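You operate a simulated robot arm through the tools that you are given. There is no shell and no other tool. Be economical: measure what you need, move in short steps, check, and stop when the job is done.

You are at the controls of a simulated robot arm. One attempt, no reset.

Task
Set the grey fixture's stop to LONG, seat the black cleat and tap both lips flat.
Fine: tighten the hand nut; use the black mallet and put it back; the other cleats stay.

The check looks at the end state, three seconds after you hand in, the way a careful person would. Anything else that was tipped, shoved, dropped, spilled or broken makes it a failure.

Robot
A 6-joint arm with a two-finger parallel gripper, fixed in place. Base frame: the origin is at the foot of the arm, x ahead of it, y to its left, z up. Readings come in mm, rad, newtons and seconds.
With the tool pointing down near the work surface it reaches from about 360 to 820 mm from the base axis. Its first joint turns from -2.897 to 2.897 rad. Payload 3.91 kg.
The TCP is the grasp point between the finger pads, 30 mm short of the fingertips. In the tool frame z runs along the fingers and y along their closing line. The gripper opens to 110 mm. The fingers are 20 mm wide and 10 mm thick; the gripper's body (48 by 112 mm) begins 55 mm behind the TCP.
Orientation is that of the tool frame in the base frame, as a unit quaternion [w, x, y, z]. With the fingers straight down and closing along the base's y, the tool's x points along the base's -x, its y along +y and its z along -z.

Tools
- The arm moves only by the tool move_arm. Its argument "plan" is a list of rows, each a list of 3 entries, a list of its own where there are three numbers: the shift along the base's x, y, z in mm, then the turn, a rotation vector about the base's x, y, z in rad, then the closure, from 0 (fully open) to 1 (shut). In form: [[[x, y, z], [ax, ay, az], jaw], ...]. A call has 1 to 12 rows; each row is the pose to reach, as a shift and turn from the pose commanded when the call began. Each row takes 0.2 s and may step no farther than 50 mm and 0.15 rad from the row before; otherwise, or with a gripper value out of range, the whole call is refused. A pose out of reach is approached as far as the arm can. The call stops where the force on the tool passes 40 N (or 10 N more than at its start, if that is more) or the arm is blocked; 0.2 s more then pass. The fingers move at their own pace (about 45 mm/s each) and stop on an object; they squeeze with about 21 N. The grip force told is the motor's: it shows also when the fingers shut on nothing. Time passes only in rows, and 0.2 s behind the last, so rows that repeat a pose let the fingers close. The reply holds the time, the measured pose of the TCP, the force on the tool along the base axes, the opening and the grip force, in the units named above and with some noise, and new pictures: "views" is both (left out), scene, wrist or none.
- Cameras (640 x 400 px; columns grow to the right, rows downward): "scene" is fixed at [39.2, 641.2, 1588.1]; the picture's right is [-0.60, -0.80, 0.00], its down [-0.74, 0.56, -0.38] and it looks along [0.30, -0.23, -0.92] (base axes); focal length 311 px, centre (320, 200). "wrist" rides on the gripper at [-36, 0, -57] in the tool frame; the picture's right is [0.00, -1.00, 0.00], its down [0.97, 0.00, -0.24] and it looks along [0.24, 0.00, 0.97] (tool axes); focal length 218 px, centre (320, 200). There is no depth. A picture from a camera that has moved, and an enlarged one, comes with that camera's place and axes in the base frame and with its lens. The place of the scene camera against the robot may be out by one fixed shift of up to 25 mm in any direction.
- move_column(by): slides the trunk up (or, below 0, down) by that many mm; the arm rides with it, the base frame stays. It gives what a move gives, with no picture.
- close_up(camera, box): a new picture of the part [left, top, right, bottom] of that camera's present view, enlarged. It takes no simulated time.
- close_job(): hands the job in; it is judged then, once.

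Go step by step. Nothing tells you positions but the pictures and the camera data: compare them with the known pose of the tool, close in by small moves and look again before you grip or let go. The budget is 120 turns and 150 pictures, counting those below and the enlarged ones. Unless the task says otherwise, let go and move clear before handing in, and close with one line.

The tools are called after "Emit:" by a JSON object that holds its "name" and its "arguments". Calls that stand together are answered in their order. move_arm: Moves the arm, as the interface text tells. Its arguments: {"type":"object","properties":{"plan":{"type":"array"},"views":{"type":"string","enum":["both","scene","wrist","none"]}},"required":["plan"]} The other tools are called the same way: move_column (by) slides the trunk up or down; close_up (camera, box) takes an enlarged picture of a part of a camera's view; close_job () hands the job in.

At the start:

```text
time_s: 0.0
tcp_pos: [167.0, 382.2, 1212.6]
tcp_rot: [0.0, -0.001, 1.0, 0.0]
wrist_force: [1.0, 0.2, 0.2]
grip_width: 110.1
grasp_force: 0.1
trunk travel left (down, up): [-525.0, 85.0]
```

scene: 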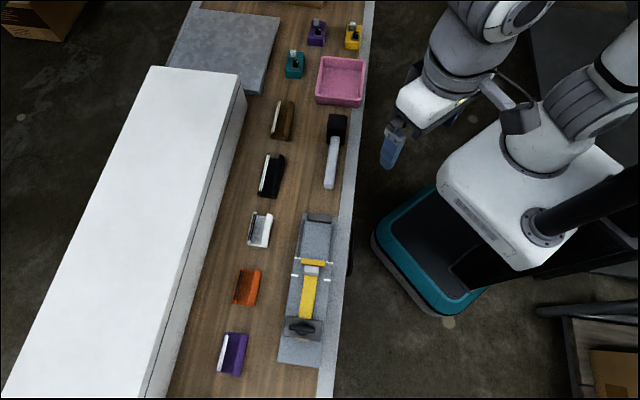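
wrist: 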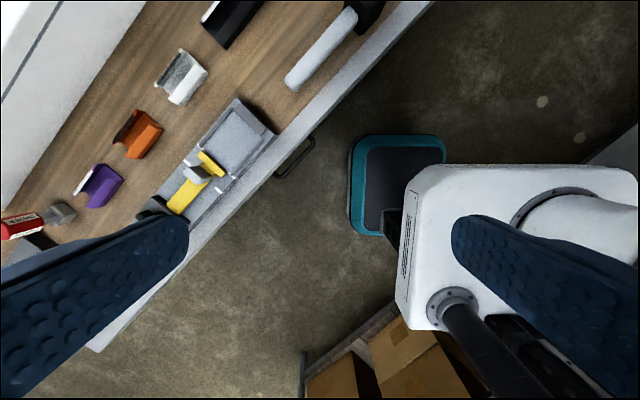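

I see a bench with cleats in a row, a grey fixture with a yellow slider and black hand nut, and a mallet with a black head. I'll look closer first.

Emit:
{"name": "close_up", "arguments": {"camera": "scene", "box": [260, 200, 360, 370]}}

Emit:
{"name": "close_up", "arguments": {"camera": "scene", "box": [230, 80, 370, 210]}}

Emit:
{"name": "close_up", "arguments": {"camera": "wrist", "box": [60, 80, 300, 230]}}

```text
2.35 times, centred on (310, 285) of scene
camera zoom: at [39.2, 641.2, 1588.1], right [-0.6, -0.8, 0.0], down [-0.74, 0.56, -0.38], along [0.3, -0.23, -0.92], focal length 732 px, centre (344, 0)
```

zoom: 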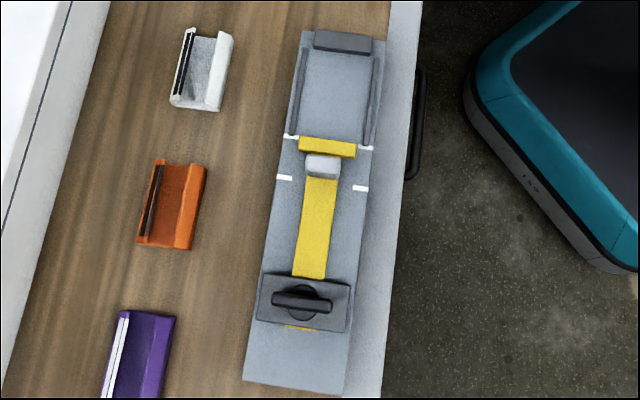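

```text
3.08 times, centred on (300, 145) of scene
camera zoom: at [39.2, 641.2, 1588.1], right [-0.6, -0.8, 0.0], down [-0.74, 0.56, -0.38], along [0.3, -0.23, -0.92], focal length 958 px, centre (382, 369)
```

zoom: 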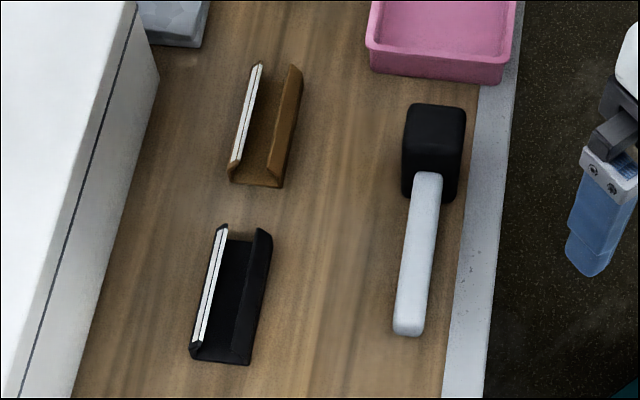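

```text
2.67 times, centred on (180, 155) of wrist
camera zoom: at [203.6, 382.5, 1268.9], right [0.0, -1.0, 0.0], down [-0.97, 0.0, 0.24], along [-0.24, 0.0, -0.97], focal length 582 px, centre (693, 320)
```

zoom: 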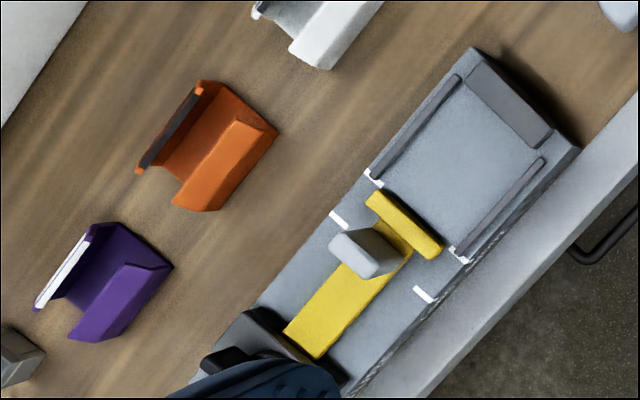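

The fixture lies at about (170, 590) with its axis about 42° off the base x. I'll turn the tool in line with it and look from above.

Emit:
{"name": "move_arm", "arguments": {"plan": [[[0, 35, 0], [0, 0, -0.148], 0], [[0, 70, -10], [0, 0, -0.297], 0], [[0, 105, -20], [0, 0, -0.445], 0], [[0, 140, -40], [0, 0, -0.594], 0], [[0, 175, -60], [0, 0, -0.742], 0], [[0, 190, -90], [0, 0, -0.742], 0], [[0, 190, -110], [0, 0, -0.742], 0]]}}

```text
time_s: 1.6
tcp_pos: [167.4, 572.5, 1102.7]
tcp_rot: [0.0, 0.362, 0.932, 0.0]
wrist_force: [-0.8, 0.3, 0.5]
grip_width: 109.8
grasp_force: 0.0
trunk travel left (down, up): [-525.0, 85.0]
camera wrist: at [194.6, 547.9, 1159.1], right [-0.68, -0.74, 0.0], down [-0.72, 0.66, 0.24], along [-0.18, 0.16, -0.97], focal length 218 px, centre (320, 200)
```

scene: 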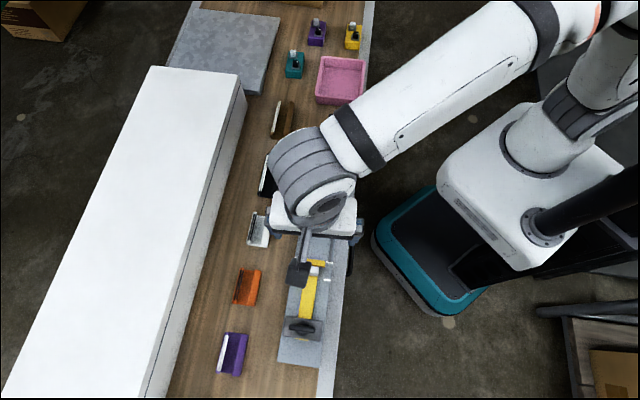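
wrist: 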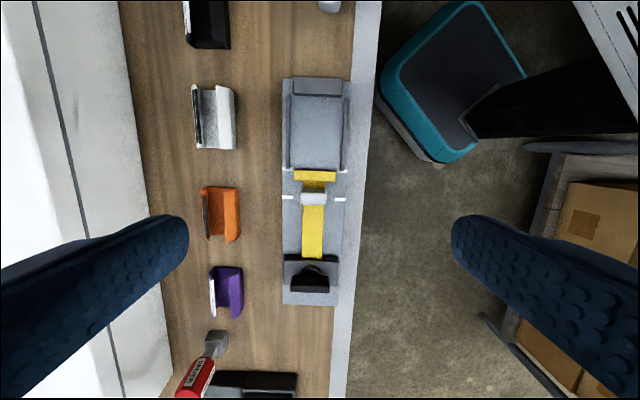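

The bench runs at exactly 45°. I'll correct the yaw and come lower over the stop.

Emit:
{"name": "move_arm", "arguments": {"plan": [[[0, 0, -40], [0, 0, -0.0434], 0], [[0, 0, -80], [0, 0, -0.0434], 0], [[0, 0, -120], [0, 0, -0.0434], 0]], "views": "wrist"}}

Emit:
{"name": "close_up", "arguments": {"camera": "wrist", "box": [220, 60, 420, 360]}}

```text
time_s: 2.4
tcp_pos: [170.7, 573.8, 982.6]
tcp_rot: [0.0, 0.383, 0.924, 0.0]
wrist_force: [1.1, -0.4, 0.1]
grip_width: 109.8
grasp_force: 0.0
trunk travel left (down, up): [-525.0, 85.0]
camera wrist: at [196.6, 547.7, 1039.6], right [-0.71, -0.71, 0.0], down [-0.69, 0.69, 0.24], along [-0.17, 0.17, -0.97], focal length 218 px, centre (320, 200)
```

wrist: 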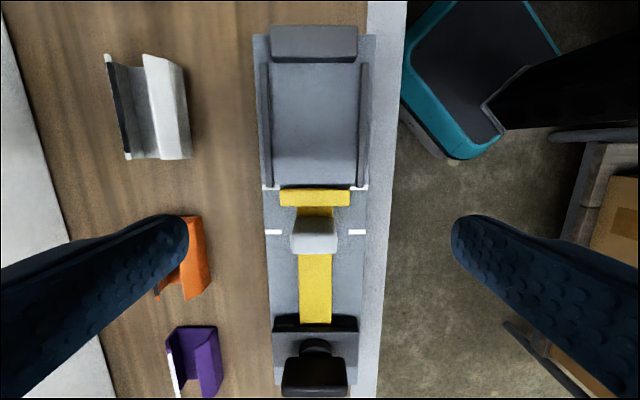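

```text
1.33 times, centred on (320, 210) of wrist
camera zoom: at [196.6, 547.7, 1039.6], right [-0.71, -0.71, 0.0], down [-0.69, 0.69, 0.24], along [-0.17, 0.17, -0.97], focal length 291 px, centre (320, 187)
```

zoom: 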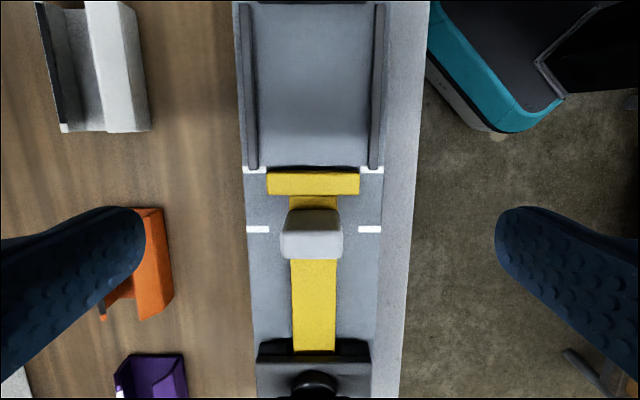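

I'll shift toward the nut to see the knob and nut better.

Emit:
{"name": "move_arm", "arguments": {"plan": [[[-30, 30, 0], [0, 0, 0], 0], [[-60, 60, 0], [0, 0, 0], 0], [[-85, 85, 0], [0, 0, 0], 0]], "views": "wrist"}}

Emit:
{"name": "close_up", "arguments": {"camera": "wrist", "box": [220, 60, 420, 310]}}

```text
time_s: 3.2
tcp_pos: [84.3, 658.9, 986.1]
tcp_rot: [0.0, 0.383, 0.924, 0.0]
wrist_force: [-0.1, -0.8, 0.0]
grip_width: 110.1
grasp_force: 0.0
trunk travel left (down, up): [-525.0, 85.0]
camera wrist: at [110.7, 633.2, 1041.5], right [-0.71, -0.71, 0.0], down [-0.69, 0.69, 0.24], along [-0.17, 0.17, -0.97], focal length 218 px, centre (320, 200)
```

wrist: 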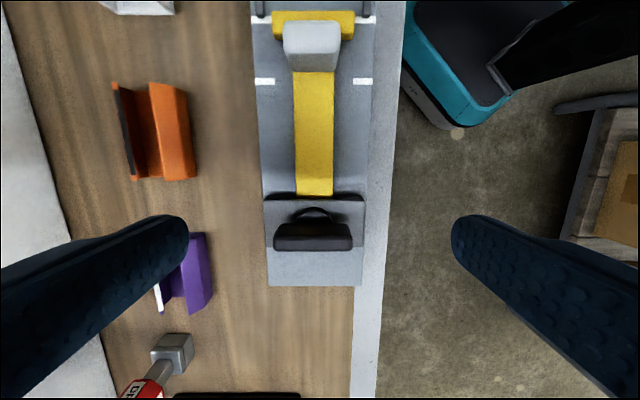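

```text
1.60 times, centred on (320, 185) of wrist
camera zoom: at [110.7, 633.2, 1041.5], right [-0.71, -0.71, 0.0], down [-0.69, 0.69, 0.24], along [-0.17, 0.17, -0.97], focal length 349 px, centre (320, 224)
```

zoom: 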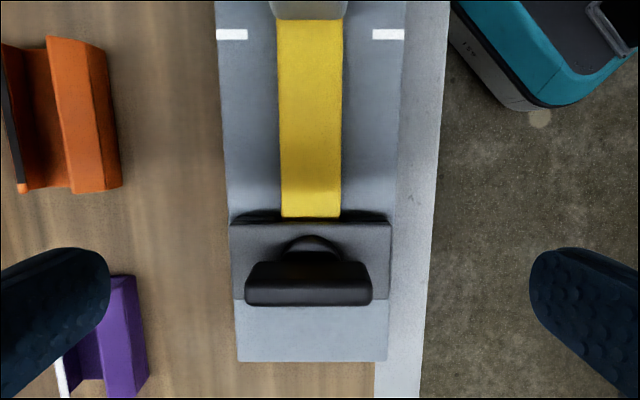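

Emit:
{"name": "close_up", "arguments": {"camera": "wrist", "box": [250, 0, 380, 90]}}

Emit:
{"name": "close_up", "arguments": {"camera": "wrist", "box": [250, 180, 380, 300]}}

```text
4.44 times, centred on (315, 45) of wrist
camera zoom: at [110.7, 633.2, 1041.5], right [-0.71, -0.71, 0.0], down [-0.69, 0.69, 0.24], along [-0.17, 0.17, -0.97], focal length 970 px, centre (342, 889)
```

zoom: 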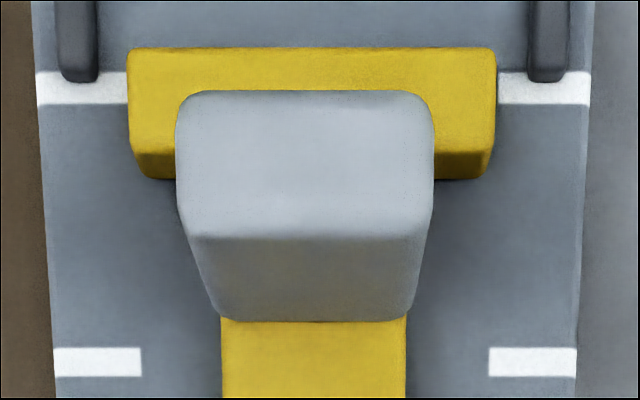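

```text
3.33 times, centred on (315, 240) of wrist
camera zoom: at [110.7, 633.2, 1041.5], right [-0.71, -0.71, 0.0], down [-0.69, 0.69, 0.24], along [-0.17, 0.17, -0.97], focal length 728 px, centre (337, 67)
```

zoom: 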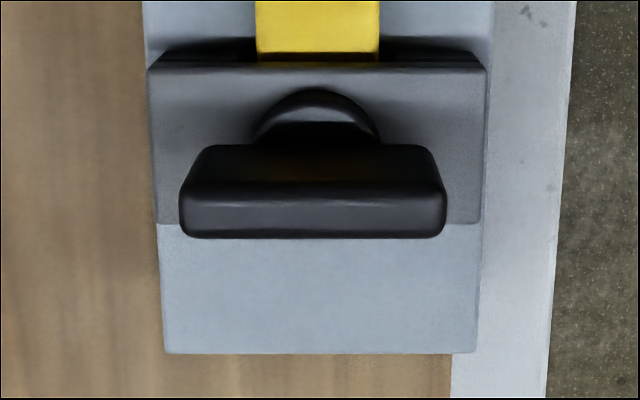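

The LONG mark is 40 mm toward the nut from the present stop position, and the bed is at z≈860. I'll go above the grey knob on the stop.

Emit:
{"name": "move_arm", "arguments": {"plan": [[[24, -20, 0], [0, 0, 0], 0.2], [[48, -40, 0], [0, 0, 0], 0.4], [[71.6, -60.2, 0], [0, 0, 0], 0.4], [[71.6, -60.2, -30], [0, 0, 0], 0.4], [[71.6, -60.2, -30], [0, 0, 0], 0.4]], "views": "wrist"}}

```text
time_s: 4.4
tcp_pos: [153.4, 596.7, 953.1]
tcp_rot: [0.001, 0.382, 0.924, 0.0]
wrist_force: [-0.5, -0.5, -0.1]
grip_width: 66.1
grasp_force: 0.1
trunk travel left (down, up): [-525.0, 85.0]
camera wrist: at [179.9, 572.2, 1011.2], right [-0.71, -0.71, 0.0], down [-0.69, 0.69, 0.24], along [-0.17, 0.17, -0.97], focal length 218 px, centre (320, 200)
```

wrist: 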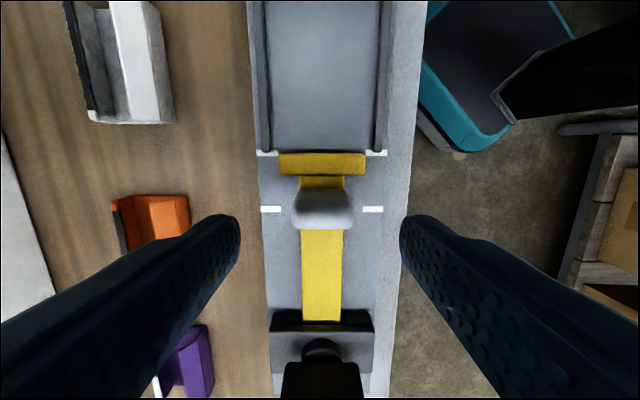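

Emit:
{"name": "move_arm", "arguments": {"plan": [[[0, 0, -30], [0, 0, 0], 0.4], [[0, 0, -50], [0, 0, 0], 0.4], [[0, 0, -50], [0, 0, 0], 0.4]], "views": "both"}}

Emit:
{"name": "close_up", "arguments": {"camera": "scene", "box": [260, 200, 360, 370]}}

```text
time_s: 5.2
tcp_pos: [155.6, 595.0, 902.2]
tcp_rot: [0.0, 0.383, 0.924, 0.001]
wrist_force: [0.1, 0.1, 0.6]
grip_width: 66.2
grasp_force: 0.0
trunk travel left (down, up): [-525.0, 85.0]
camera wrist: at [182.0, 570.1, 959.3], right [-0.71, -0.71, 0.0], down [-0.69, 0.69, 0.24], along [-0.17, 0.17, -0.97], focal length 218 px, centre (320, 200)
```

scene: 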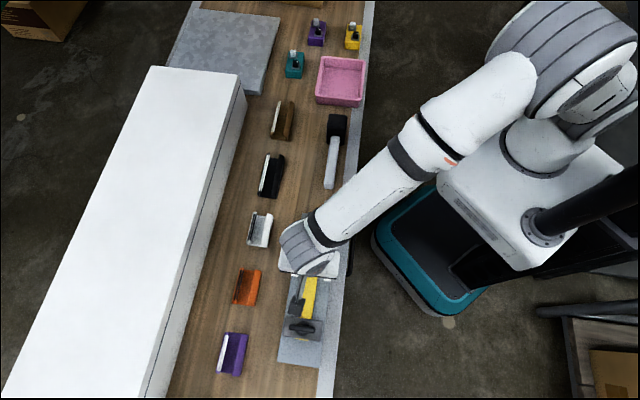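
wrist: 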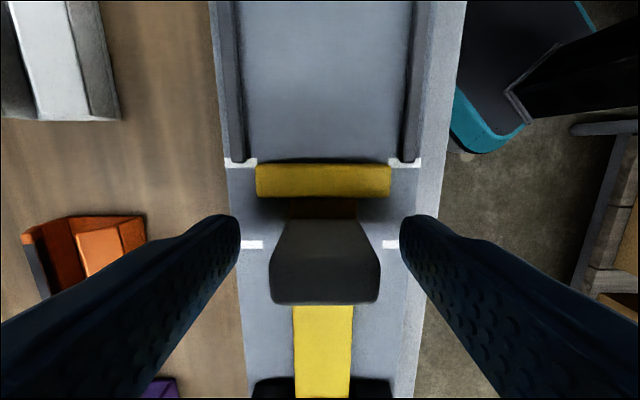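

```text
2.35 times, centred on (310, 285) of scene
camera zoom: at [39.2, 641.2, 1588.1], right [-0.6, -0.8, 0.0], down [-0.74, 0.56, -0.38], along [0.3, -0.23, -0.92], focal length 732 px, centre (344, 0)
```

zoom: 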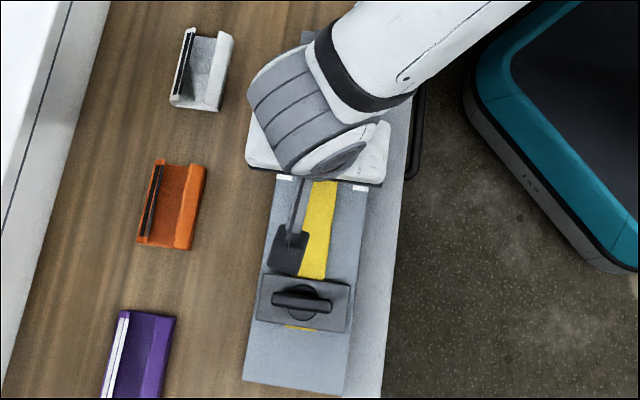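

Emit:
{"name": "move_arm", "arguments": {"plan": [[[0, 0, 0], [0, 0, 0], 0.6], [[0, 0, 0], [0, 0, 0], 0.8], [[0, 0, 0], [0, 0, 0], 0.8], [[0, 0, 0], [0, 0, 0], 0.8]], "views": "wrist"}}

```text
time_s: 6.2
tcp_pos: [155.5, 594.8, 901.4]
tcp_rot: [0.001, 0.382, 0.924, -0.001]
wrist_force: [-6.6, -7.6, -1.9]
grip_width: 31.7
grasp_force: 45.0
trunk travel left (down, up): [-525.0, 85.0]
camera wrist: at [181.0, 569.5, 959.4], right [-0.71, -0.71, 0.0], down [-0.69, 0.69, 0.24], along [-0.17, 0.17, -0.97], focal length 218 px, centre (320, 200)
```

wrist: 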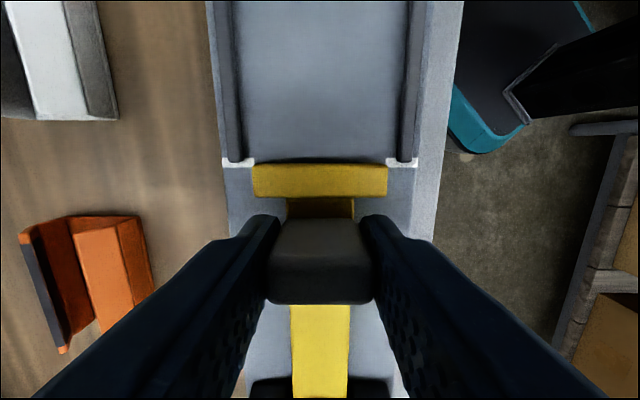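

Gripped. I'll try sliding the stop gently toward the nut.

Emit:
{"name": "move_arm", "arguments": {"plan": [[[-4, 3, 0], [0, 0, 0], 0.8], [[-8, 7, 0], [0, 0, 0], 0.8], [[-12, 11, 0], [0, 0, 0], 0.8]], "views": "wrist"}}

```text
time_s: 7.0
tcp_pos: [140.7, 607.6, 903.2]
tcp_rot: [0.0, 0.382, 0.924, 0.001]
wrist_force: [-1.6, -1.6, 3.3]
grip_width: 31.9
grasp_force: 45.2
trunk travel left (down, up): [-525.0, 85.0]
camera wrist: at [167.4, 582.8, 959.4], right [-0.71, -0.71, 0.0], down [-0.69, 0.69, 0.24], along [-0.17, 0.17, -0.97], focal length 218 px, centre (320, 200)
```

wrist: 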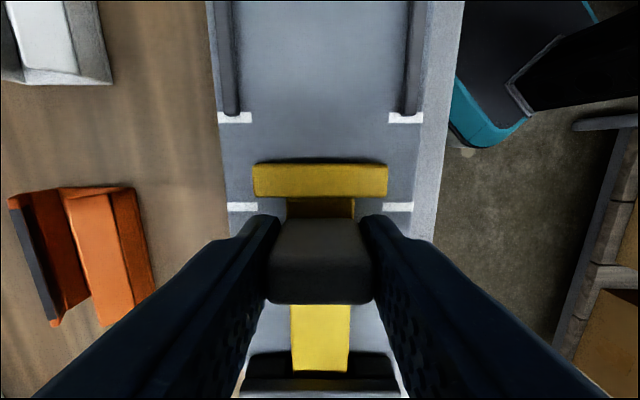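

It slides freely. I'll carry on for about 20 mm more.

Emit:
{"name": "move_arm", "arguments": {"plan": [[[-4, 4, 0], [0, 0, 0], 0.8], [[-8, 8, 0], [0, 0, 0], 0.8], [[-12, 12, 0], [0, 0, 0], 0.8], [[-14, 14, 0], [0, 0, 0], 0.8], [[-14, 14, 0], [0, 0, 0], 0.8]], "views": "wrist"}}

Emit:
{"name": "close_up", "arguments": {"camera": "wrist", "box": [200, 50, 440, 220]}}

```text
time_s: 8.2
tcp_pos: [126.7, 622.8, 902.9]
tcp_rot: [0.0, 0.383, 0.924, 0.0]
wrist_force: [3.5, 3.7, 8.2]
grip_width: 31.7
grasp_force: 44.9
trunk travel left (down, up): [-525.0, 85.0]
camera wrist: at [153.1, 597.1, 959.3], right [-0.71, -0.71, 0.0], down [-0.69, 0.69, 0.24], along [-0.17, 0.17, -0.97], focal length 218 px, centre (320, 200)
```

wrist: 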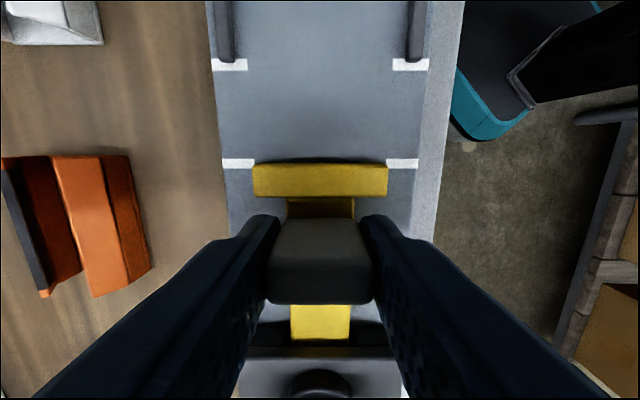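

```text
2.35 times, centred on (320, 135) of wrist
camera zoom: at [153.1, 597.1, 959.3], right [-0.71, -0.71, 0.0], down [-0.69, 0.69, 0.24], along [-0.17, 0.17, -0.97], focal length 514 px, centre (320, 353)
```

zoom: 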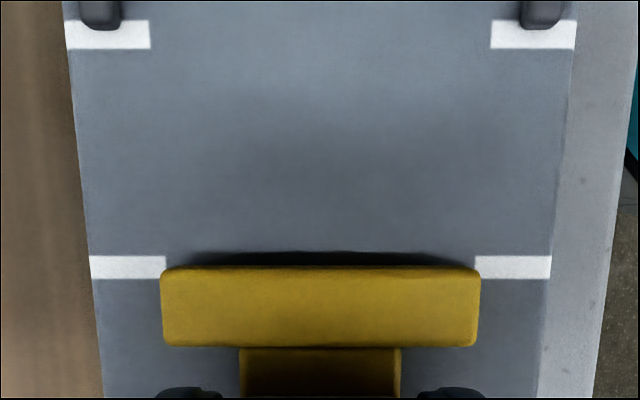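

The stop front is now on the LONG marks. I'll let go, lift clear, then turn the wrist for the hand nut.

Emit:
{"name": "move_arm", "arguments": {"plan": [[[0, 0, 0], [0, 0, 0], 0.5], [[0, 0, 0], [0, 0, 0], 0.5], [[0, 0, 40], [0, 0, 0], 0.5], [[0, 0, 80], [0, 0, 0], 0.5], [[-15, 15, 110], [0, 0, 0], 0.6], [[-15, 15, 110], [0, 0, 0], 0.6]], "views": "wrist"}}

Emit:
{"name": "close_up", "arguments": {"camera": "wrist", "box": [230, 150, 400, 350]}}

```text
time_s: 9.6
tcp_pos: [114.8, 635.9, 1013.4]
tcp_rot: [0.0, 0.382, 0.924, 0.0]
wrist_force: [1.1, -0.1, 0.1]
grip_width: 44.1
grasp_force: 0.0
trunk travel left (down, up): [-525.0, 85.0]
camera wrist: at [140.5, 610.5, 1069.9], right [-0.71, -0.71, 0.0], down [-0.69, 0.69, 0.24], along [-0.17, 0.17, -0.97], focal length 218 px, centre (320, 200)
```

wrist: 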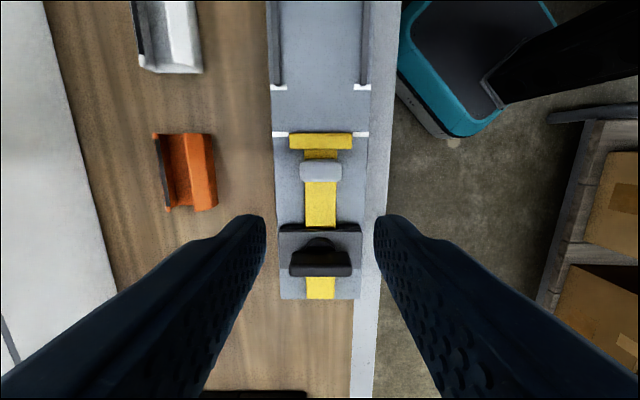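

```text
2.00 times, centred on (315, 250) of wrist
camera zoom: at [140.5, 610.5, 1069.9], right [-0.71, -0.71, 0.0], down [-0.69, 0.69, 0.24], along [-0.17, 0.17, -0.97], focal length 436 px, centre (330, 100)
```

zoom: 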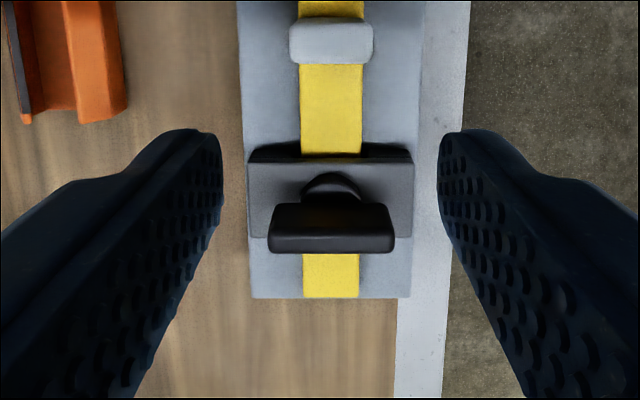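

Now I'll swing the wrist +90° above the nut.

Emit:
{"name": "move_arm", "arguments": {"plan": [[[-4, 4, 0], [0, 0, 0.143], 0.6], [[-8, 8, 0], [0, 0, 0.286], 0.6], [[-12, 12, 0], [0, 0, 0.429], 0.6], [[-16, 16, 0], [0, 0, 0.572], 0.6], [[-20, 20, 0], [0, 0, 0.714], 0.6], [[-24, 24, 0], [0, 0, 0.857], 0.6], [[-28, 28, 0], [0, 0, 1.0], 0.6], [[-32, 32, 0], [0, 0, 1.143], 0.6], [[-36, 36, 0], [0, 0, 1.285], 0.6], [[-40, 40, 0], [0, 0, 1.428], 0.6], [[-41.4, 42.3, 0], [0, 0, 1.571], 0.6], [[-41.4, 42.3, 0], [0, 0, 1.571], 0.6]]}}

Emit:
{"name": "close_up", "arguments": {"camera": "wrist", "box": [220, 110, 420, 310]}}

```text
time_s: 12.2
tcp_pos: [70.6, 679.2, 1011.5]
tcp_rot: [0.0, -0.384, 0.923, 0.0]
wrist_force: [0.3, 0.2, -0.4]
grip_width: 44.0
grasp_force: 0.0
trunk travel left (down, up): [-525.0, 85.0]
camera wrist: at [96.7, 705.0, 1068.8], right [0.71, -0.71, 0.0], down [-0.69, -0.69, 0.24], along [-0.17, -0.17, -0.97], focal length 218 px, centre (320, 200)
```

scene: 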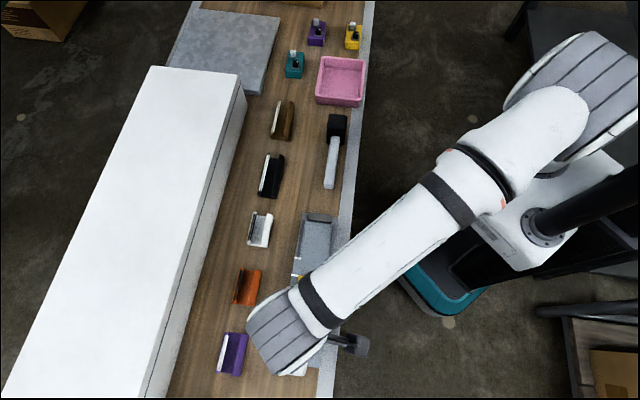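
wrist: 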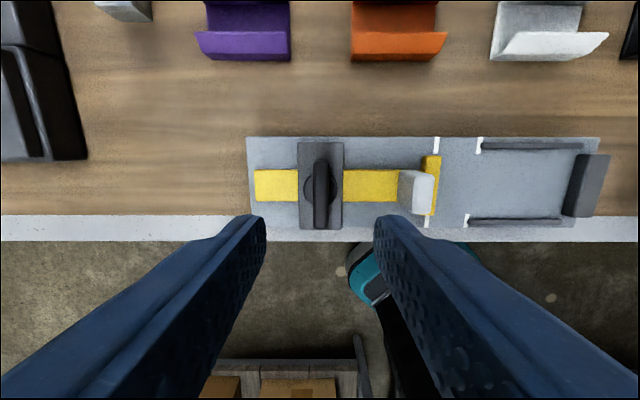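

```text
2.00 times, centred on (320, 210) of wrist
camera zoom: at [96.7, 705.0, 1068.8], right [0.71, -0.71, 0.0], down [-0.69, -0.69, 0.24], along [-0.17, -0.17, -0.97], focal length 436 px, centre (320, 180)
```

zoom: 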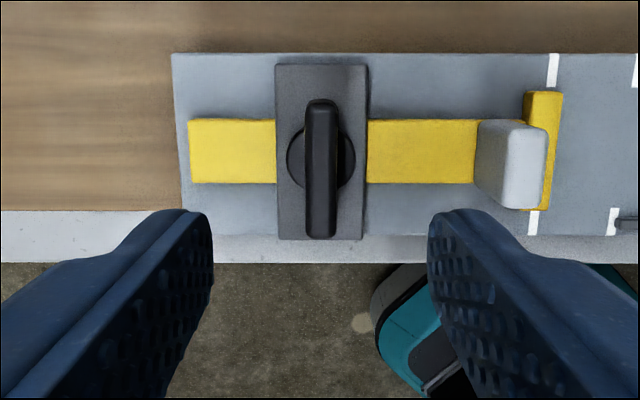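

The wing is centred under the tool. I'll go down onto it and close.

Emit:
{"name": "move_arm", "arguments": {"plan": [[[0, 0, -45], [0, 0, 0], 0.6], [[0, 0, -75], [0, 0, 0], 0.6], [[0, 0, -90], [0, 0, 0], 0.6], [[0, 0, -90], [0, 0, 0], 0.8], [[0, 0, -90], [0, 0, 0], 1.0], [[0, 0, -90], [0, 0, 0], 1.0], [[0, 0, -90], [0, 0, 0], 1.0]], "views": "wrist"}}

```text
time_s: 13.8
tcp_pos: [71.4, 680.9, 918.8]
tcp_rot: [0.0, -0.383, 0.924, -0.001]
wrist_force: [5.0, -7.6, -3.7]
grip_width: 12.0
grasp_force: 45.1
trunk travel left (down, up): [-525.0, 85.0]
camera wrist: at [98.2, 706.0, 976.5], right [0.71, -0.71, 0.0], down [-0.69, -0.69, 0.24], along [-0.17, -0.17, -0.97], focal length 218 px, centre (320, 200)
```

wrist: 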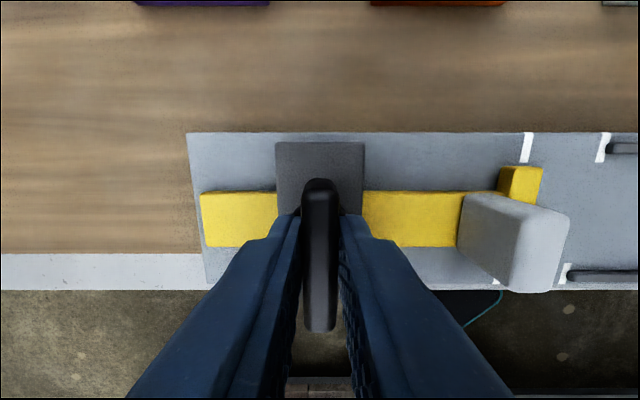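

Gripped at 12 mm. Now I'll turn it clockwise as seen from above.

Emit:
{"name": "move_arm", "arguments": {"plan": [[[0, 0, 0], [0, 0, -0.12], 1], [[0, 0, 0], [0, 0, -0.24], 1], [[0, 0, 0], [0, 0, -0.36], 1], [[0, 0, 0], [0, 0, -0.48], 1], [[0, 0, 0], [0, 0, -0.6], 1]], "views": "wrist"}}

```text
time_s: 15.0
tcp_pos: [72.9, 679.1, 919.4]
tcp_rot: [-0.001, -0.092, 0.996, -0.003]
wrist_force: [10.7, -11.7, -23.3]
grip_width: 12.0
grasp_force: 45.1
trunk travel left (down, up): [-525.0, 85.0]
camera wrist: at [108.8, 686.3, 976.5], right [0.18, -0.98, 0.0], down [-0.95, -0.18, 0.24], along [-0.24, -0.05, -0.97], focal length 218 px, centre (320, 200)
```

wrist: 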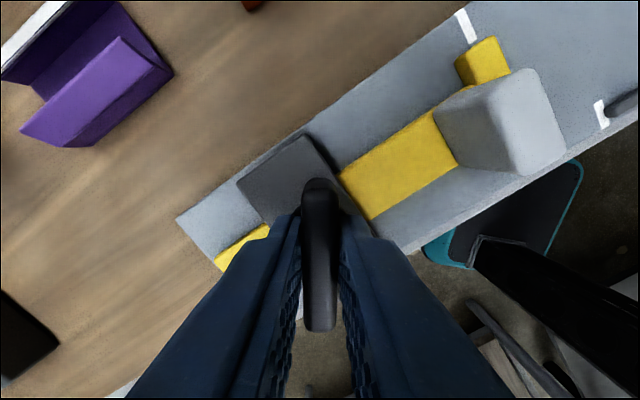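

The nut turns and pulls down as it screws in. I'll keep turning and follow it down slightly.

Emit:
{"name": "move_arm", "arguments": {"plan": [[[0, 0, -2], [0, 0, -0.1], 1], [[0, 0, -2], [0, 0, -0.22], 1], [[0, 0, -2.5], [0, 0, -0.34], 1], [[0, 0, -3], [0, 0, -0.46], 1], [[0, 0, -3], [0, 0, -0.6], 1]], "views": "none"}}

```text
time_s: 16.2
tcp_pos: [73.8, 677.6, 920.5]
tcp_rot: [-0.001, 0.207, 0.978, 0.0]
wrist_force: [11.7, -18.3, -5.5]
grip_width: 11.8
grasp_force: 44.9
trunk travel left (down, up): [-525.0, 85.0]
```

Emit:
{"name": "move_arm", "arguments": {"plan": [[[2, -2, 0], [0, 0, -0.1], 1], [[2, -2, 0], [0, 0, -0.22], 1], [[2, -2, -0.5], [0, 0, -0.371], 1], [[2, -2, -0.5], [0, 0, -0.371], 1]], "views": "wrist"}}

```text
refused: row 3 steps farther than a row can; nothing moved
```

Emit:
{"name": "move_arm", "arguments": {"plan": [[[2, -2, 0], [0, 0, -0.12], 1], [[2, -2, 0], [0, 0, -0.25], 1], [[2, -2, -0.5], [0, 0, -0.371], 1], [[2, -2, -0.5], [0, 0, -0.371], 1]], "views": "wrist"}}

```text
time_s: 17.2
tcp_pos: [72.0, 677.3, 921.1]
tcp_rot: [-0.001, 0.384, 0.923, 0.0]
wrist_force: [-1.5, -8.0, -2.2]
grip_width: 11.9
grasp_force: 45.3
trunk travel left (down, up): [-525.0, 85.0]
camera wrist: at [98.2, 652.0, 976.5], right [-0.71, -0.71, 0.0], down [-0.69, 0.69, 0.24], along [-0.17, 0.17, -0.97], focal length 218 px, centre (320, 200)
```

wrist: 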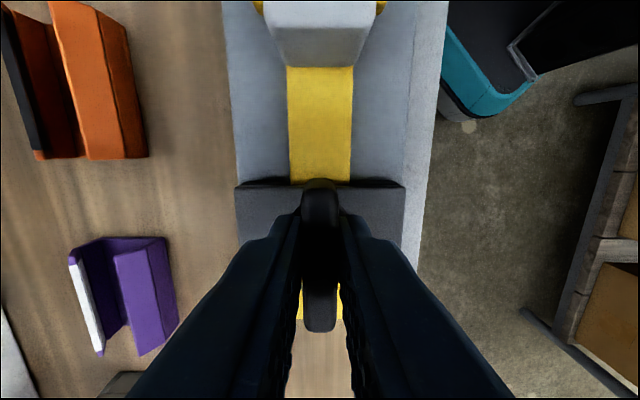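

Emit:
{"name": "move_arm", "arguments": {"plan": [[[0, 0, 0], [0, 0, -0.12], 1], [[0, 0, 0], [0, 0, -0.24], 1], [[0, 0, 0], [0, 0, -0.36], 1], [[0, 0, 0], [0, 0, -0.48], 1], [[0, 0, 0], [0, 0, -0.6], 1]], "views": "wrist"}}

```text
time_s: 18.4
tcp_pos: [72.6, 675.9, 920.9]
tcp_rot: [0.0, 0.638, 0.77, 0.0]
wrist_force: [-2.6, -6.8, 3.7]
grip_width: 26.4
grasp_force: 44.7
trunk travel left (down, up): [-525.0, 85.0]
camera wrist: at [80.1, 641.2, 976.2], right [-0.98, -0.19, 0.0], down [-0.18, 0.95, 0.24], along [-0.04, 0.24, -0.97], focal length 218 px, centre (320, 200)
```

wrist: 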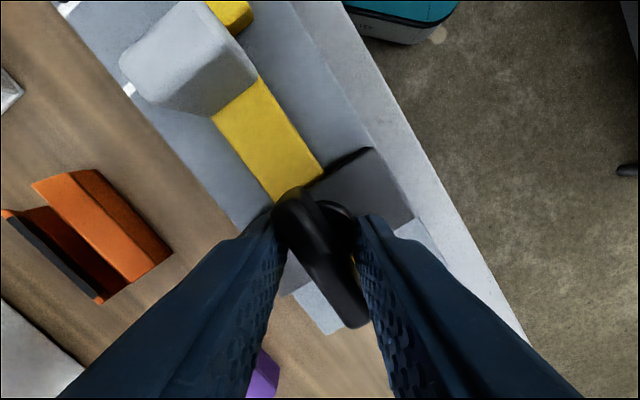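

The nut reached its hard stop after 90° and the fingers slipped, so it is tight. I'll open, lift and check the stop and nut.

Emit:
{"name": "move_arm", "arguments": {"plan": [[[0, 0, 0], [0, 0, 0], 0.5], [[0, 0, 0], [0, 0, 0], 0.4], [[0, 0, 40], [0, 0, 0], 0.4], [[0, 0, 70], [0, 0, 0.15], 0.4], [[0, 0, 100], [0, 0, 0.3], 0.4], [[20, -20, 110], [0, 0, 0.45], 0.4], [[40, -40, 110], [0, 0, 0.6], 0.4], [[40, -40, 110], [0, 0, 0.6], 0.4]], "views": "wrist"}}

Emit:
{"name": "close_up", "arguments": {"camera": "wrist", "box": [220, 70, 420, 320]}}

```text
time_s: 20.2
tcp_pos: [110.5, 635.0, 1027.2]
tcp_rot: [0.001, 0.382, 0.924, -0.001]
wrist_force: [1.2, 0.1, 0.3]
grip_width: 65.9
grasp_force: 0.0
trunk travel left (down, up): [-525.0, 85.0]
camera wrist: at [137.6, 610.0, 1083.9], right [-0.71, -0.71, 0.0], down [-0.69, 0.69, 0.24], along [-0.17, 0.17, -0.97], focal length 218 px, centre (320, 200)
```

wrist: 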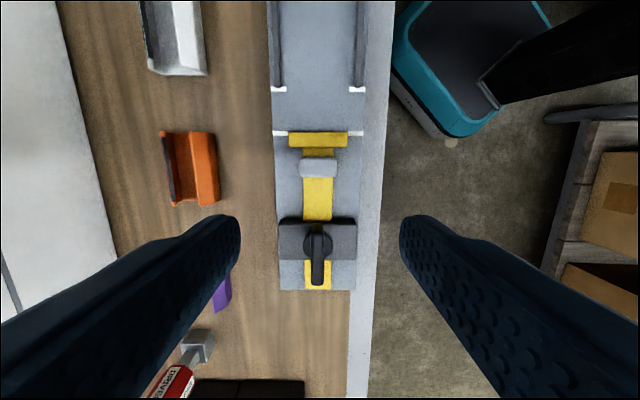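

```text
1.60 times, centred on (320, 195) of wrist
camera zoom: at [137.6, 610.0, 1083.9], right [-0.71, -0.71, 0.0], down [-0.69, 0.69, 0.24], along [-0.17, 0.17, -0.97], focal length 349 px, centre (320, 208)
```

zoom: 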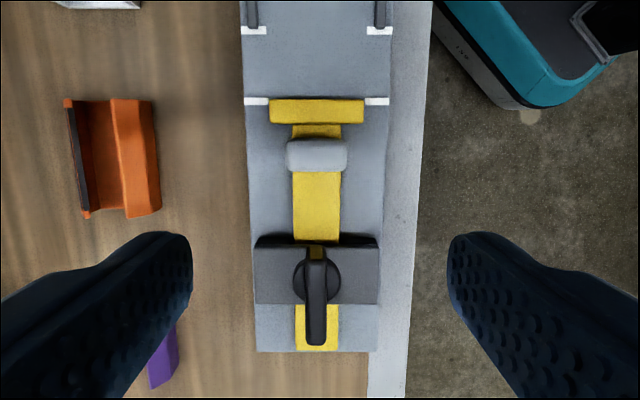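

Stop is on LONG and the nut is tight. Next I'll look at the black cleat.

Emit:
{"name": "move_arm", "arguments": {"plan": [[[43, -13, 10], [0, 0, 0], 0.4], [[86, -26, 20], [0, 0, 0], 0.3], [[129, -40, 20], [0, 0, 0], 0.2], [[173, -53, 20], [0, 0, 0], 0.1], [[216, -66, 20], [0, 0, 0], 0.1], [[260, -80, 10], [0, 0, 0], 0], [[304, -93, 0], [0, 0, 0], 0], [[304, -93, -10], [0, 0, 0], 0]]}}

Emit:
{"name": "close_up", "arguments": {"camera": "wrist", "box": [200, 50, 440, 350]}}

```text
time_s: 22.0
tcp_pos: [416.6, 545.2, 1017.2]
tcp_rot: [0.0, 0.383, 0.924, 0.001]
wrist_force: [0.1, 0.1, -0.1]
grip_width: 110.3
grasp_force: 0.0
trunk travel left (down, up): [-525.0, 85.0]
camera wrist: at [443.6, 520.2, 1073.7], right [-0.71, -0.71, 0.0], down [-0.69, 0.69, 0.24], along [-0.17, 0.17, -0.97], focal length 218 px, centre (320, 200)
```

scene: 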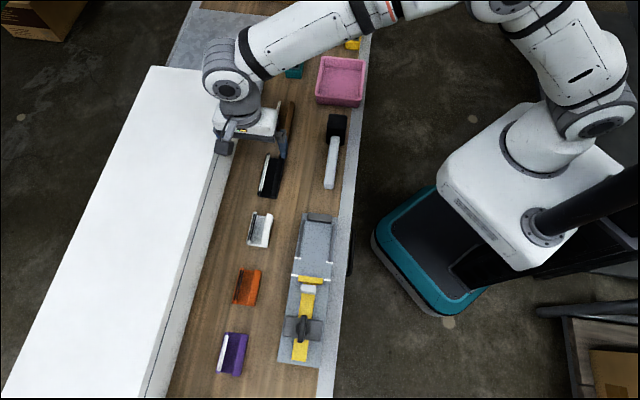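
wrist: 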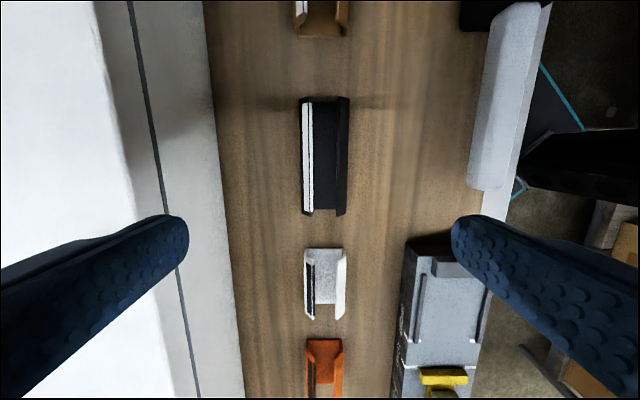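

```text
1.33 times, centred on (320, 200) of wrist
camera zoom: at [443.6, 520.2, 1073.7], right [-0.71, -0.71, 0.0], down [-0.69, 0.69, 0.24], along [-0.17, 0.17, -0.97], focal length 291 px, centre (320, 200)
```

zoom: 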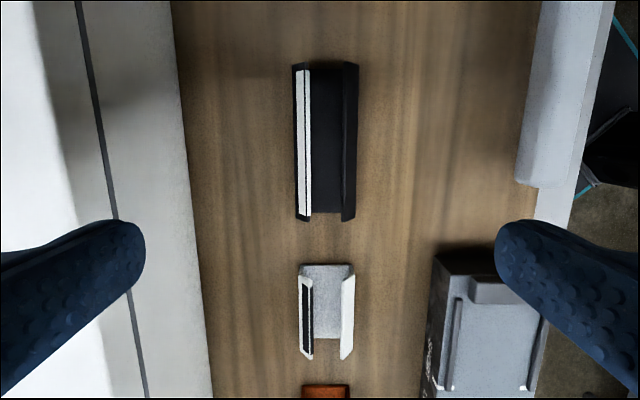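

I'll come lower over the cleat for a precise look.

Emit:
{"name": "move_arm", "arguments": {"plan": [[[0, 0, -40], [0, 0, 0], 0], [[7, -7, -80], [0, 0, 0], 0], [[15, 0, -110], [0, 0, 0], 0], [[15, 0, -110], [0, 0, 0], 0]], "views": "wrist"}}

Emit:
{"name": "close_up", "arguments": {"camera": "wrist", "box": [220, 0, 420, 300]}}

```text
time_s: 23.0
tcp_pos: [433.4, 545.3, 906.5]
tcp_rot: [0.0, 0.383, 0.924, -0.001]
wrist_force: [-0.1, -0.8, 0.2]
grip_width: 110.2
grasp_force: 0.0
trunk travel left (down, up): [-525.0, 85.0]
camera wrist: at [460.0, 518.9, 963.8], right [-0.71, -0.71, 0.0], down [-0.69, 0.69, 0.24], along [-0.17, 0.17, -0.97], focal length 218 px, centre (320, 200)
```

wrist: 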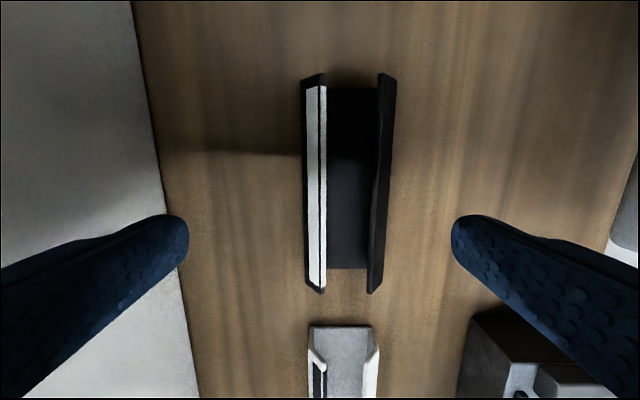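

```text
1.33 times, centred on (320, 150) of wrist
camera zoom: at [460.0, 518.9, 963.8], right [-0.71, -0.71, 0.0], down [-0.69, 0.69, 0.24], along [-0.17, 0.17, -0.97], focal length 291 px, centre (320, 267)
```

zoom: 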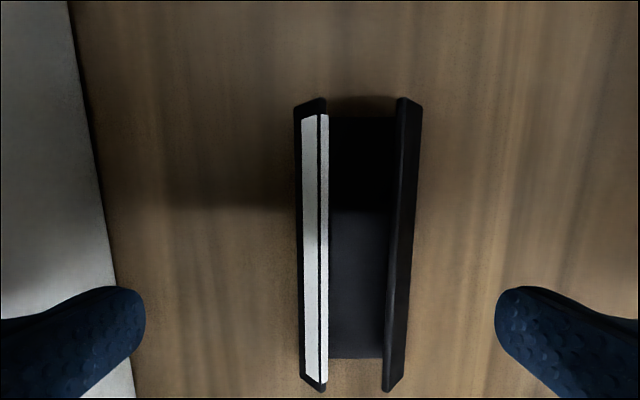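

Emit:
{"name": "close_up", "arguments": {"camera": "wrist", "box": [285, 240, 405, 400]}}

Emit:
{"name": "close_up", "arguments": {"camera": "scene", "box": [225, 200, 285, 310]}}

```text
2.50 times, centred on (345, 320) of wrist
camera zoom: at [460.0, 518.9, 963.8], right [-0.71, -0.71, 0.0], down [-0.69, 0.69, 0.24], along [-0.17, 0.17, -0.97], focal length 546 px, centre (258, -100)
```

zoom: 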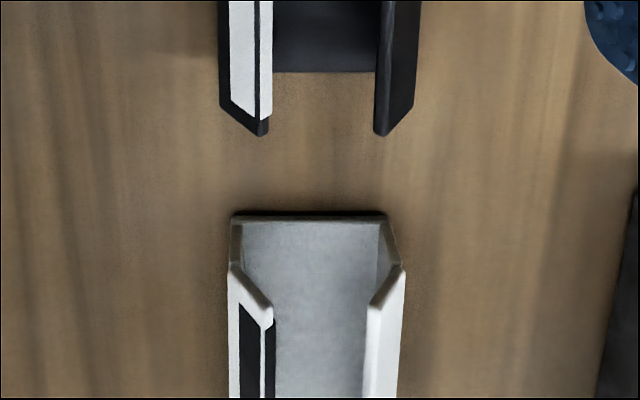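

```text
3.64 times, centred on (255, 255) of scene
camera zoom: at [39.2, 641.2, 1588.1], right [-0.6, -0.8, 0.0], down [-0.74, 0.56, -0.38], along [0.3, -0.23, -0.92], focal length 1132 px, centre (556, 0)
```

zoom: 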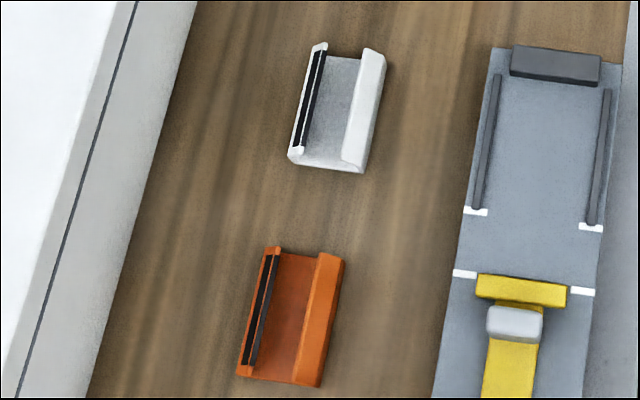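

The black cleat lies along the bench at s≈-67, t≈676 and is about 51 wide, 117 long and 33 tall. Its lips lean inward. I'll straddle it with the fingertips held about 12 mm above the bench.

Emit:
{"name": "move_arm", "arguments": {"plan": [[[-2, -18.6, 0], [0, 0, 0], 0.1], [[-2, -18.6, 0], [0, 0, 0], 0.2], [[-2, -18.6, -20], [0, 0, 0], 0.25], [[-2, -18.6, -20], [0, 0, 0], 0.25]], "views": "wrist"}}

```text
time_s: 24.0
tcp_pos: [431.5, 525.4, 888.4]
tcp_rot: [0.0, 0.383, 0.924, 0.0]
wrist_force: [0.1, -0.5, 0.0]
grip_width: 82.5
grasp_force: 0.1
trunk travel left (down, up): [-525.0, 85.0]
camera wrist: at [457.1, 500.0, 945.1], right [-0.71, -0.71, 0.0], down [-0.69, 0.69, 0.24], along [-0.17, 0.17, -0.97], focal length 218 px, centre (320, 200)
```

wrist: 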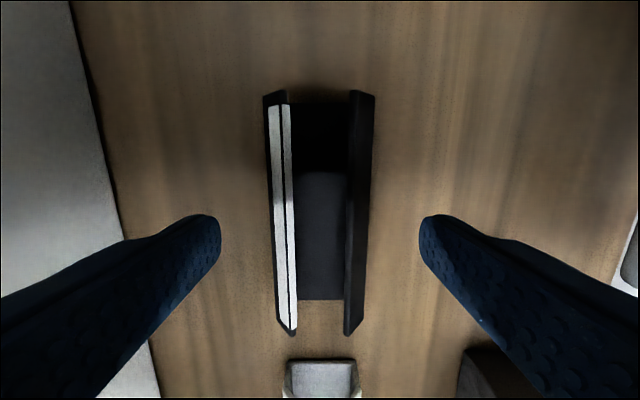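

Emit:
{"name": "move_arm", "arguments": {"plan": [[[0, 0, -15], [0, 0, 0], 0.25], [[0, 0, -26], [0, 0, 0], 0.3], [[0, 0, -26], [0, 0, 0], 0.45], [[0, 0, -26], [0, 0, 0], 0.6], [[0, 0, -26], [0, 0, 0], 0.6], [[0, 0, -26], [0, 0, 0], 0.6]]}}

Emit:
{"name": "close_up", "arguments": {"camera": "wrist", "box": [200, 60, 440, 380]}}

```text
time_s: 25.4
tcp_pos: [429.7, 525.5, 862.2]
tcp_rot: [0.0, 0.383, 0.924, 0.0]
wrist_force: [0.1, -0.7, -0.9]
grip_width: 50.4
grasp_force: 21.0
trunk travel left (down, up): [-525.0, 85.0]
camera wrist: at [456.3, 500.0, 919.0], right [-0.71, -0.71, 0.0], down [-0.69, 0.69, 0.24], along [-0.17, 0.17, -0.97], focal length 218 px, centre (320, 200)
```

scene: 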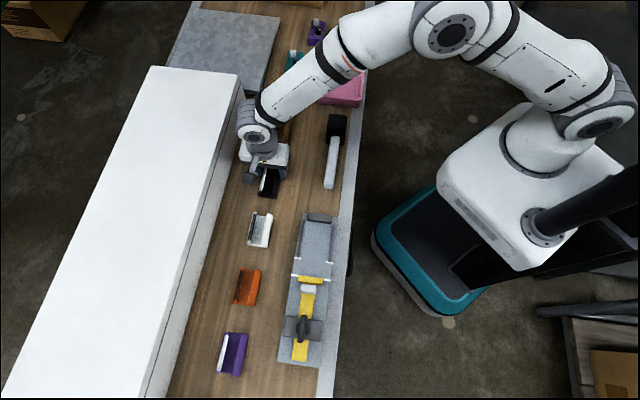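
wrist: 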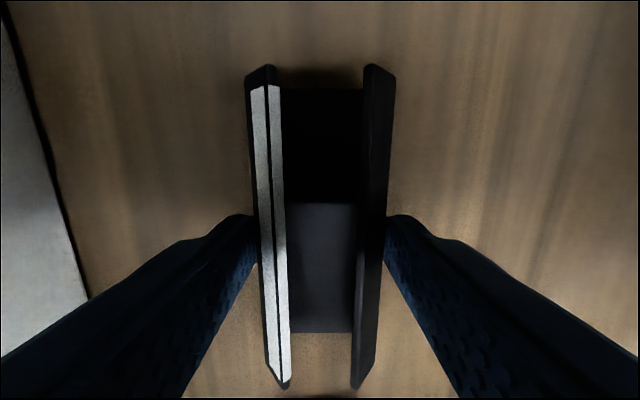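

```text
1.25 times, centred on (320, 220) of wrist
camera zoom: at [456.3, 500.0, 919.0], right [-0.71, -0.71, 0.0], down [-0.69, 0.69, 0.24], along [-0.17, 0.17, -0.97], focal length 273 px, centre (320, 175)
```

zoom: 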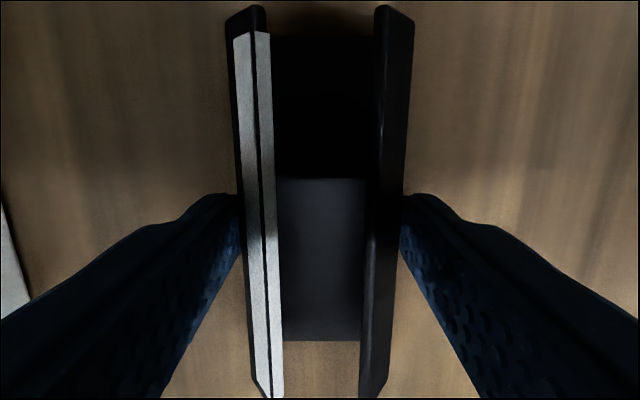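

Gripped at 50 mm. I'll lift a little and check that it hangs level.

Emit:
{"name": "move_arm", "arguments": {"plan": [[[0, 0, 15], [0, 0, 0], 0.65], [[0, 0, 40], [0, 0, 0], 0.65], [[0, 0, 80], [0, 0, 0], 0.65], [[0, 0, 100], [0, 0, 0], 0.65]], "views": "wrist"}}

```text
time_s: 26.4
tcp_pos: [430.3, 528.2, 965.8]
tcp_rot: [0.001, 0.383, 0.924, 0.0]
wrist_force: [0.5, 0.9, -0.7]
grip_width: 50.4
grasp_force: 21.2
trunk travel left (down, up): [-525.0, 85.0]
camera wrist: at [456.9, 501.4, 1021.0], right [-0.71, -0.71, 0.0], down [-0.69, 0.69, 0.24], along [-0.17, 0.17, -0.97], focal length 218 px, centre (320, 200)
```

wrist: 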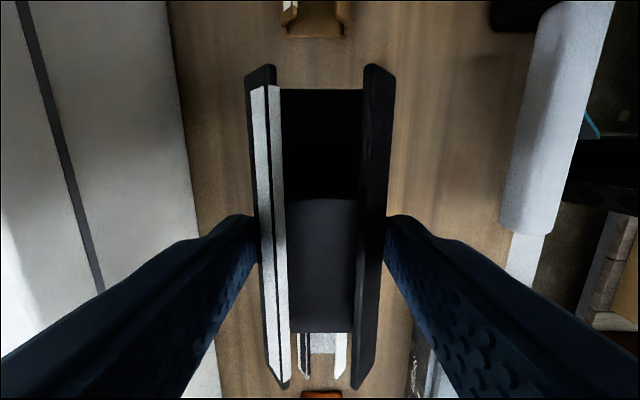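

It is level. I'll carry it over the fixture pocket.

Emit:
{"name": "move_arm", "arguments": {"plan": [[[-40, 5, 5], [0, 0, 0], 0.65], [[-80, 10, 5], [0, 0, 0], 0.65], [[-120, 15, 5], [0, 0, 0], 0.65], [[-160, 20, 5], [0, 0, 0], 0.65], [[-200, 26, 5], [0, 0, 0], 0.65], [[-235, 30, 5], [0, 0, 0], 0.65], [[-235, 30, 5], [0, 0, 0], 0.65]]}}

Emit:
{"name": "close_up", "arguments": {"camera": "wrist", "box": [220, 0, 420, 320]}}

Emit:
{"name": "close_up", "arguments": {"camera": "scene", "box": [260, 190, 360, 300]}}

```text
time_s: 28.0
tcp_pos: [195.1, 558.6, 965.3]
tcp_rot: [0.001, 0.382, 0.924, 0.0]
wrist_force: [-1.2, 1.3, -0.9]
grip_width: 50.5
grasp_force: 20.6
trunk travel left (down, up): [-525.0, 85.0]
camera wrist: at [221.6, 533.6, 1022.5], right [-0.71, -0.71, 0.0], down [-0.69, 0.69, 0.24], along [-0.17, 0.17, -0.97], focal length 218 px, centre (320, 200)
```

scene: 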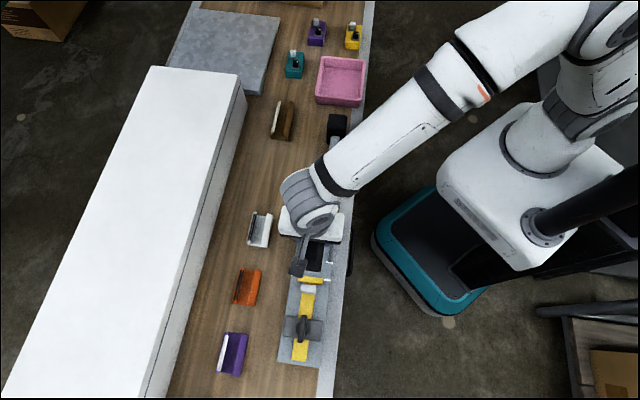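
wrist: 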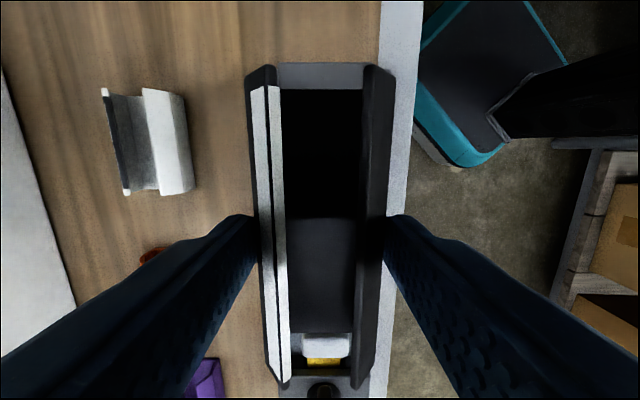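

```text
1.25 times, centred on (320, 160) of wrist
camera zoom: at [221.6, 533.6, 1022.5], right [-0.71, -0.71, 0.0], down [-0.69, 0.69, 0.24], along [-0.17, 0.17, -0.97], focal length 273 px, centre (320, 250)
```

zoom: 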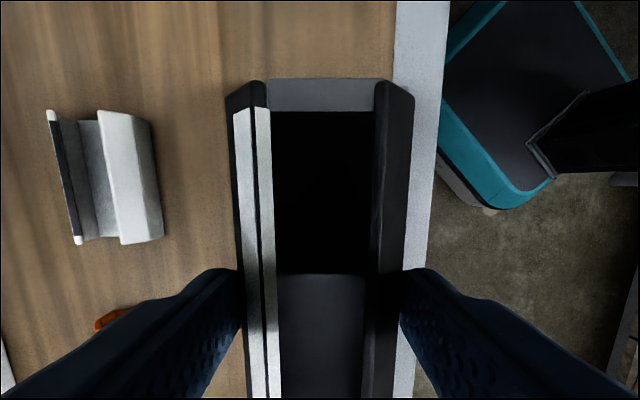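

```text
3.64 times, centred on (310, 245) of scene
camera zoom: at [39.2, 641.2, 1588.1], right [-0.6, -0.8, 0.0], down [-0.74, 0.56, -0.38], along [0.3, -0.23, -0.92], focal length 1132 px, centre (356, 36)
```

zoom: 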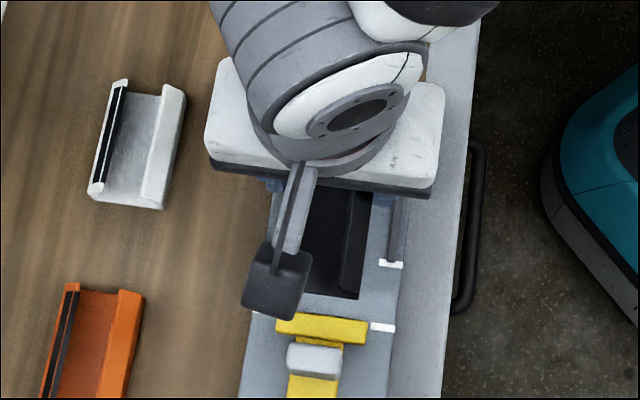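

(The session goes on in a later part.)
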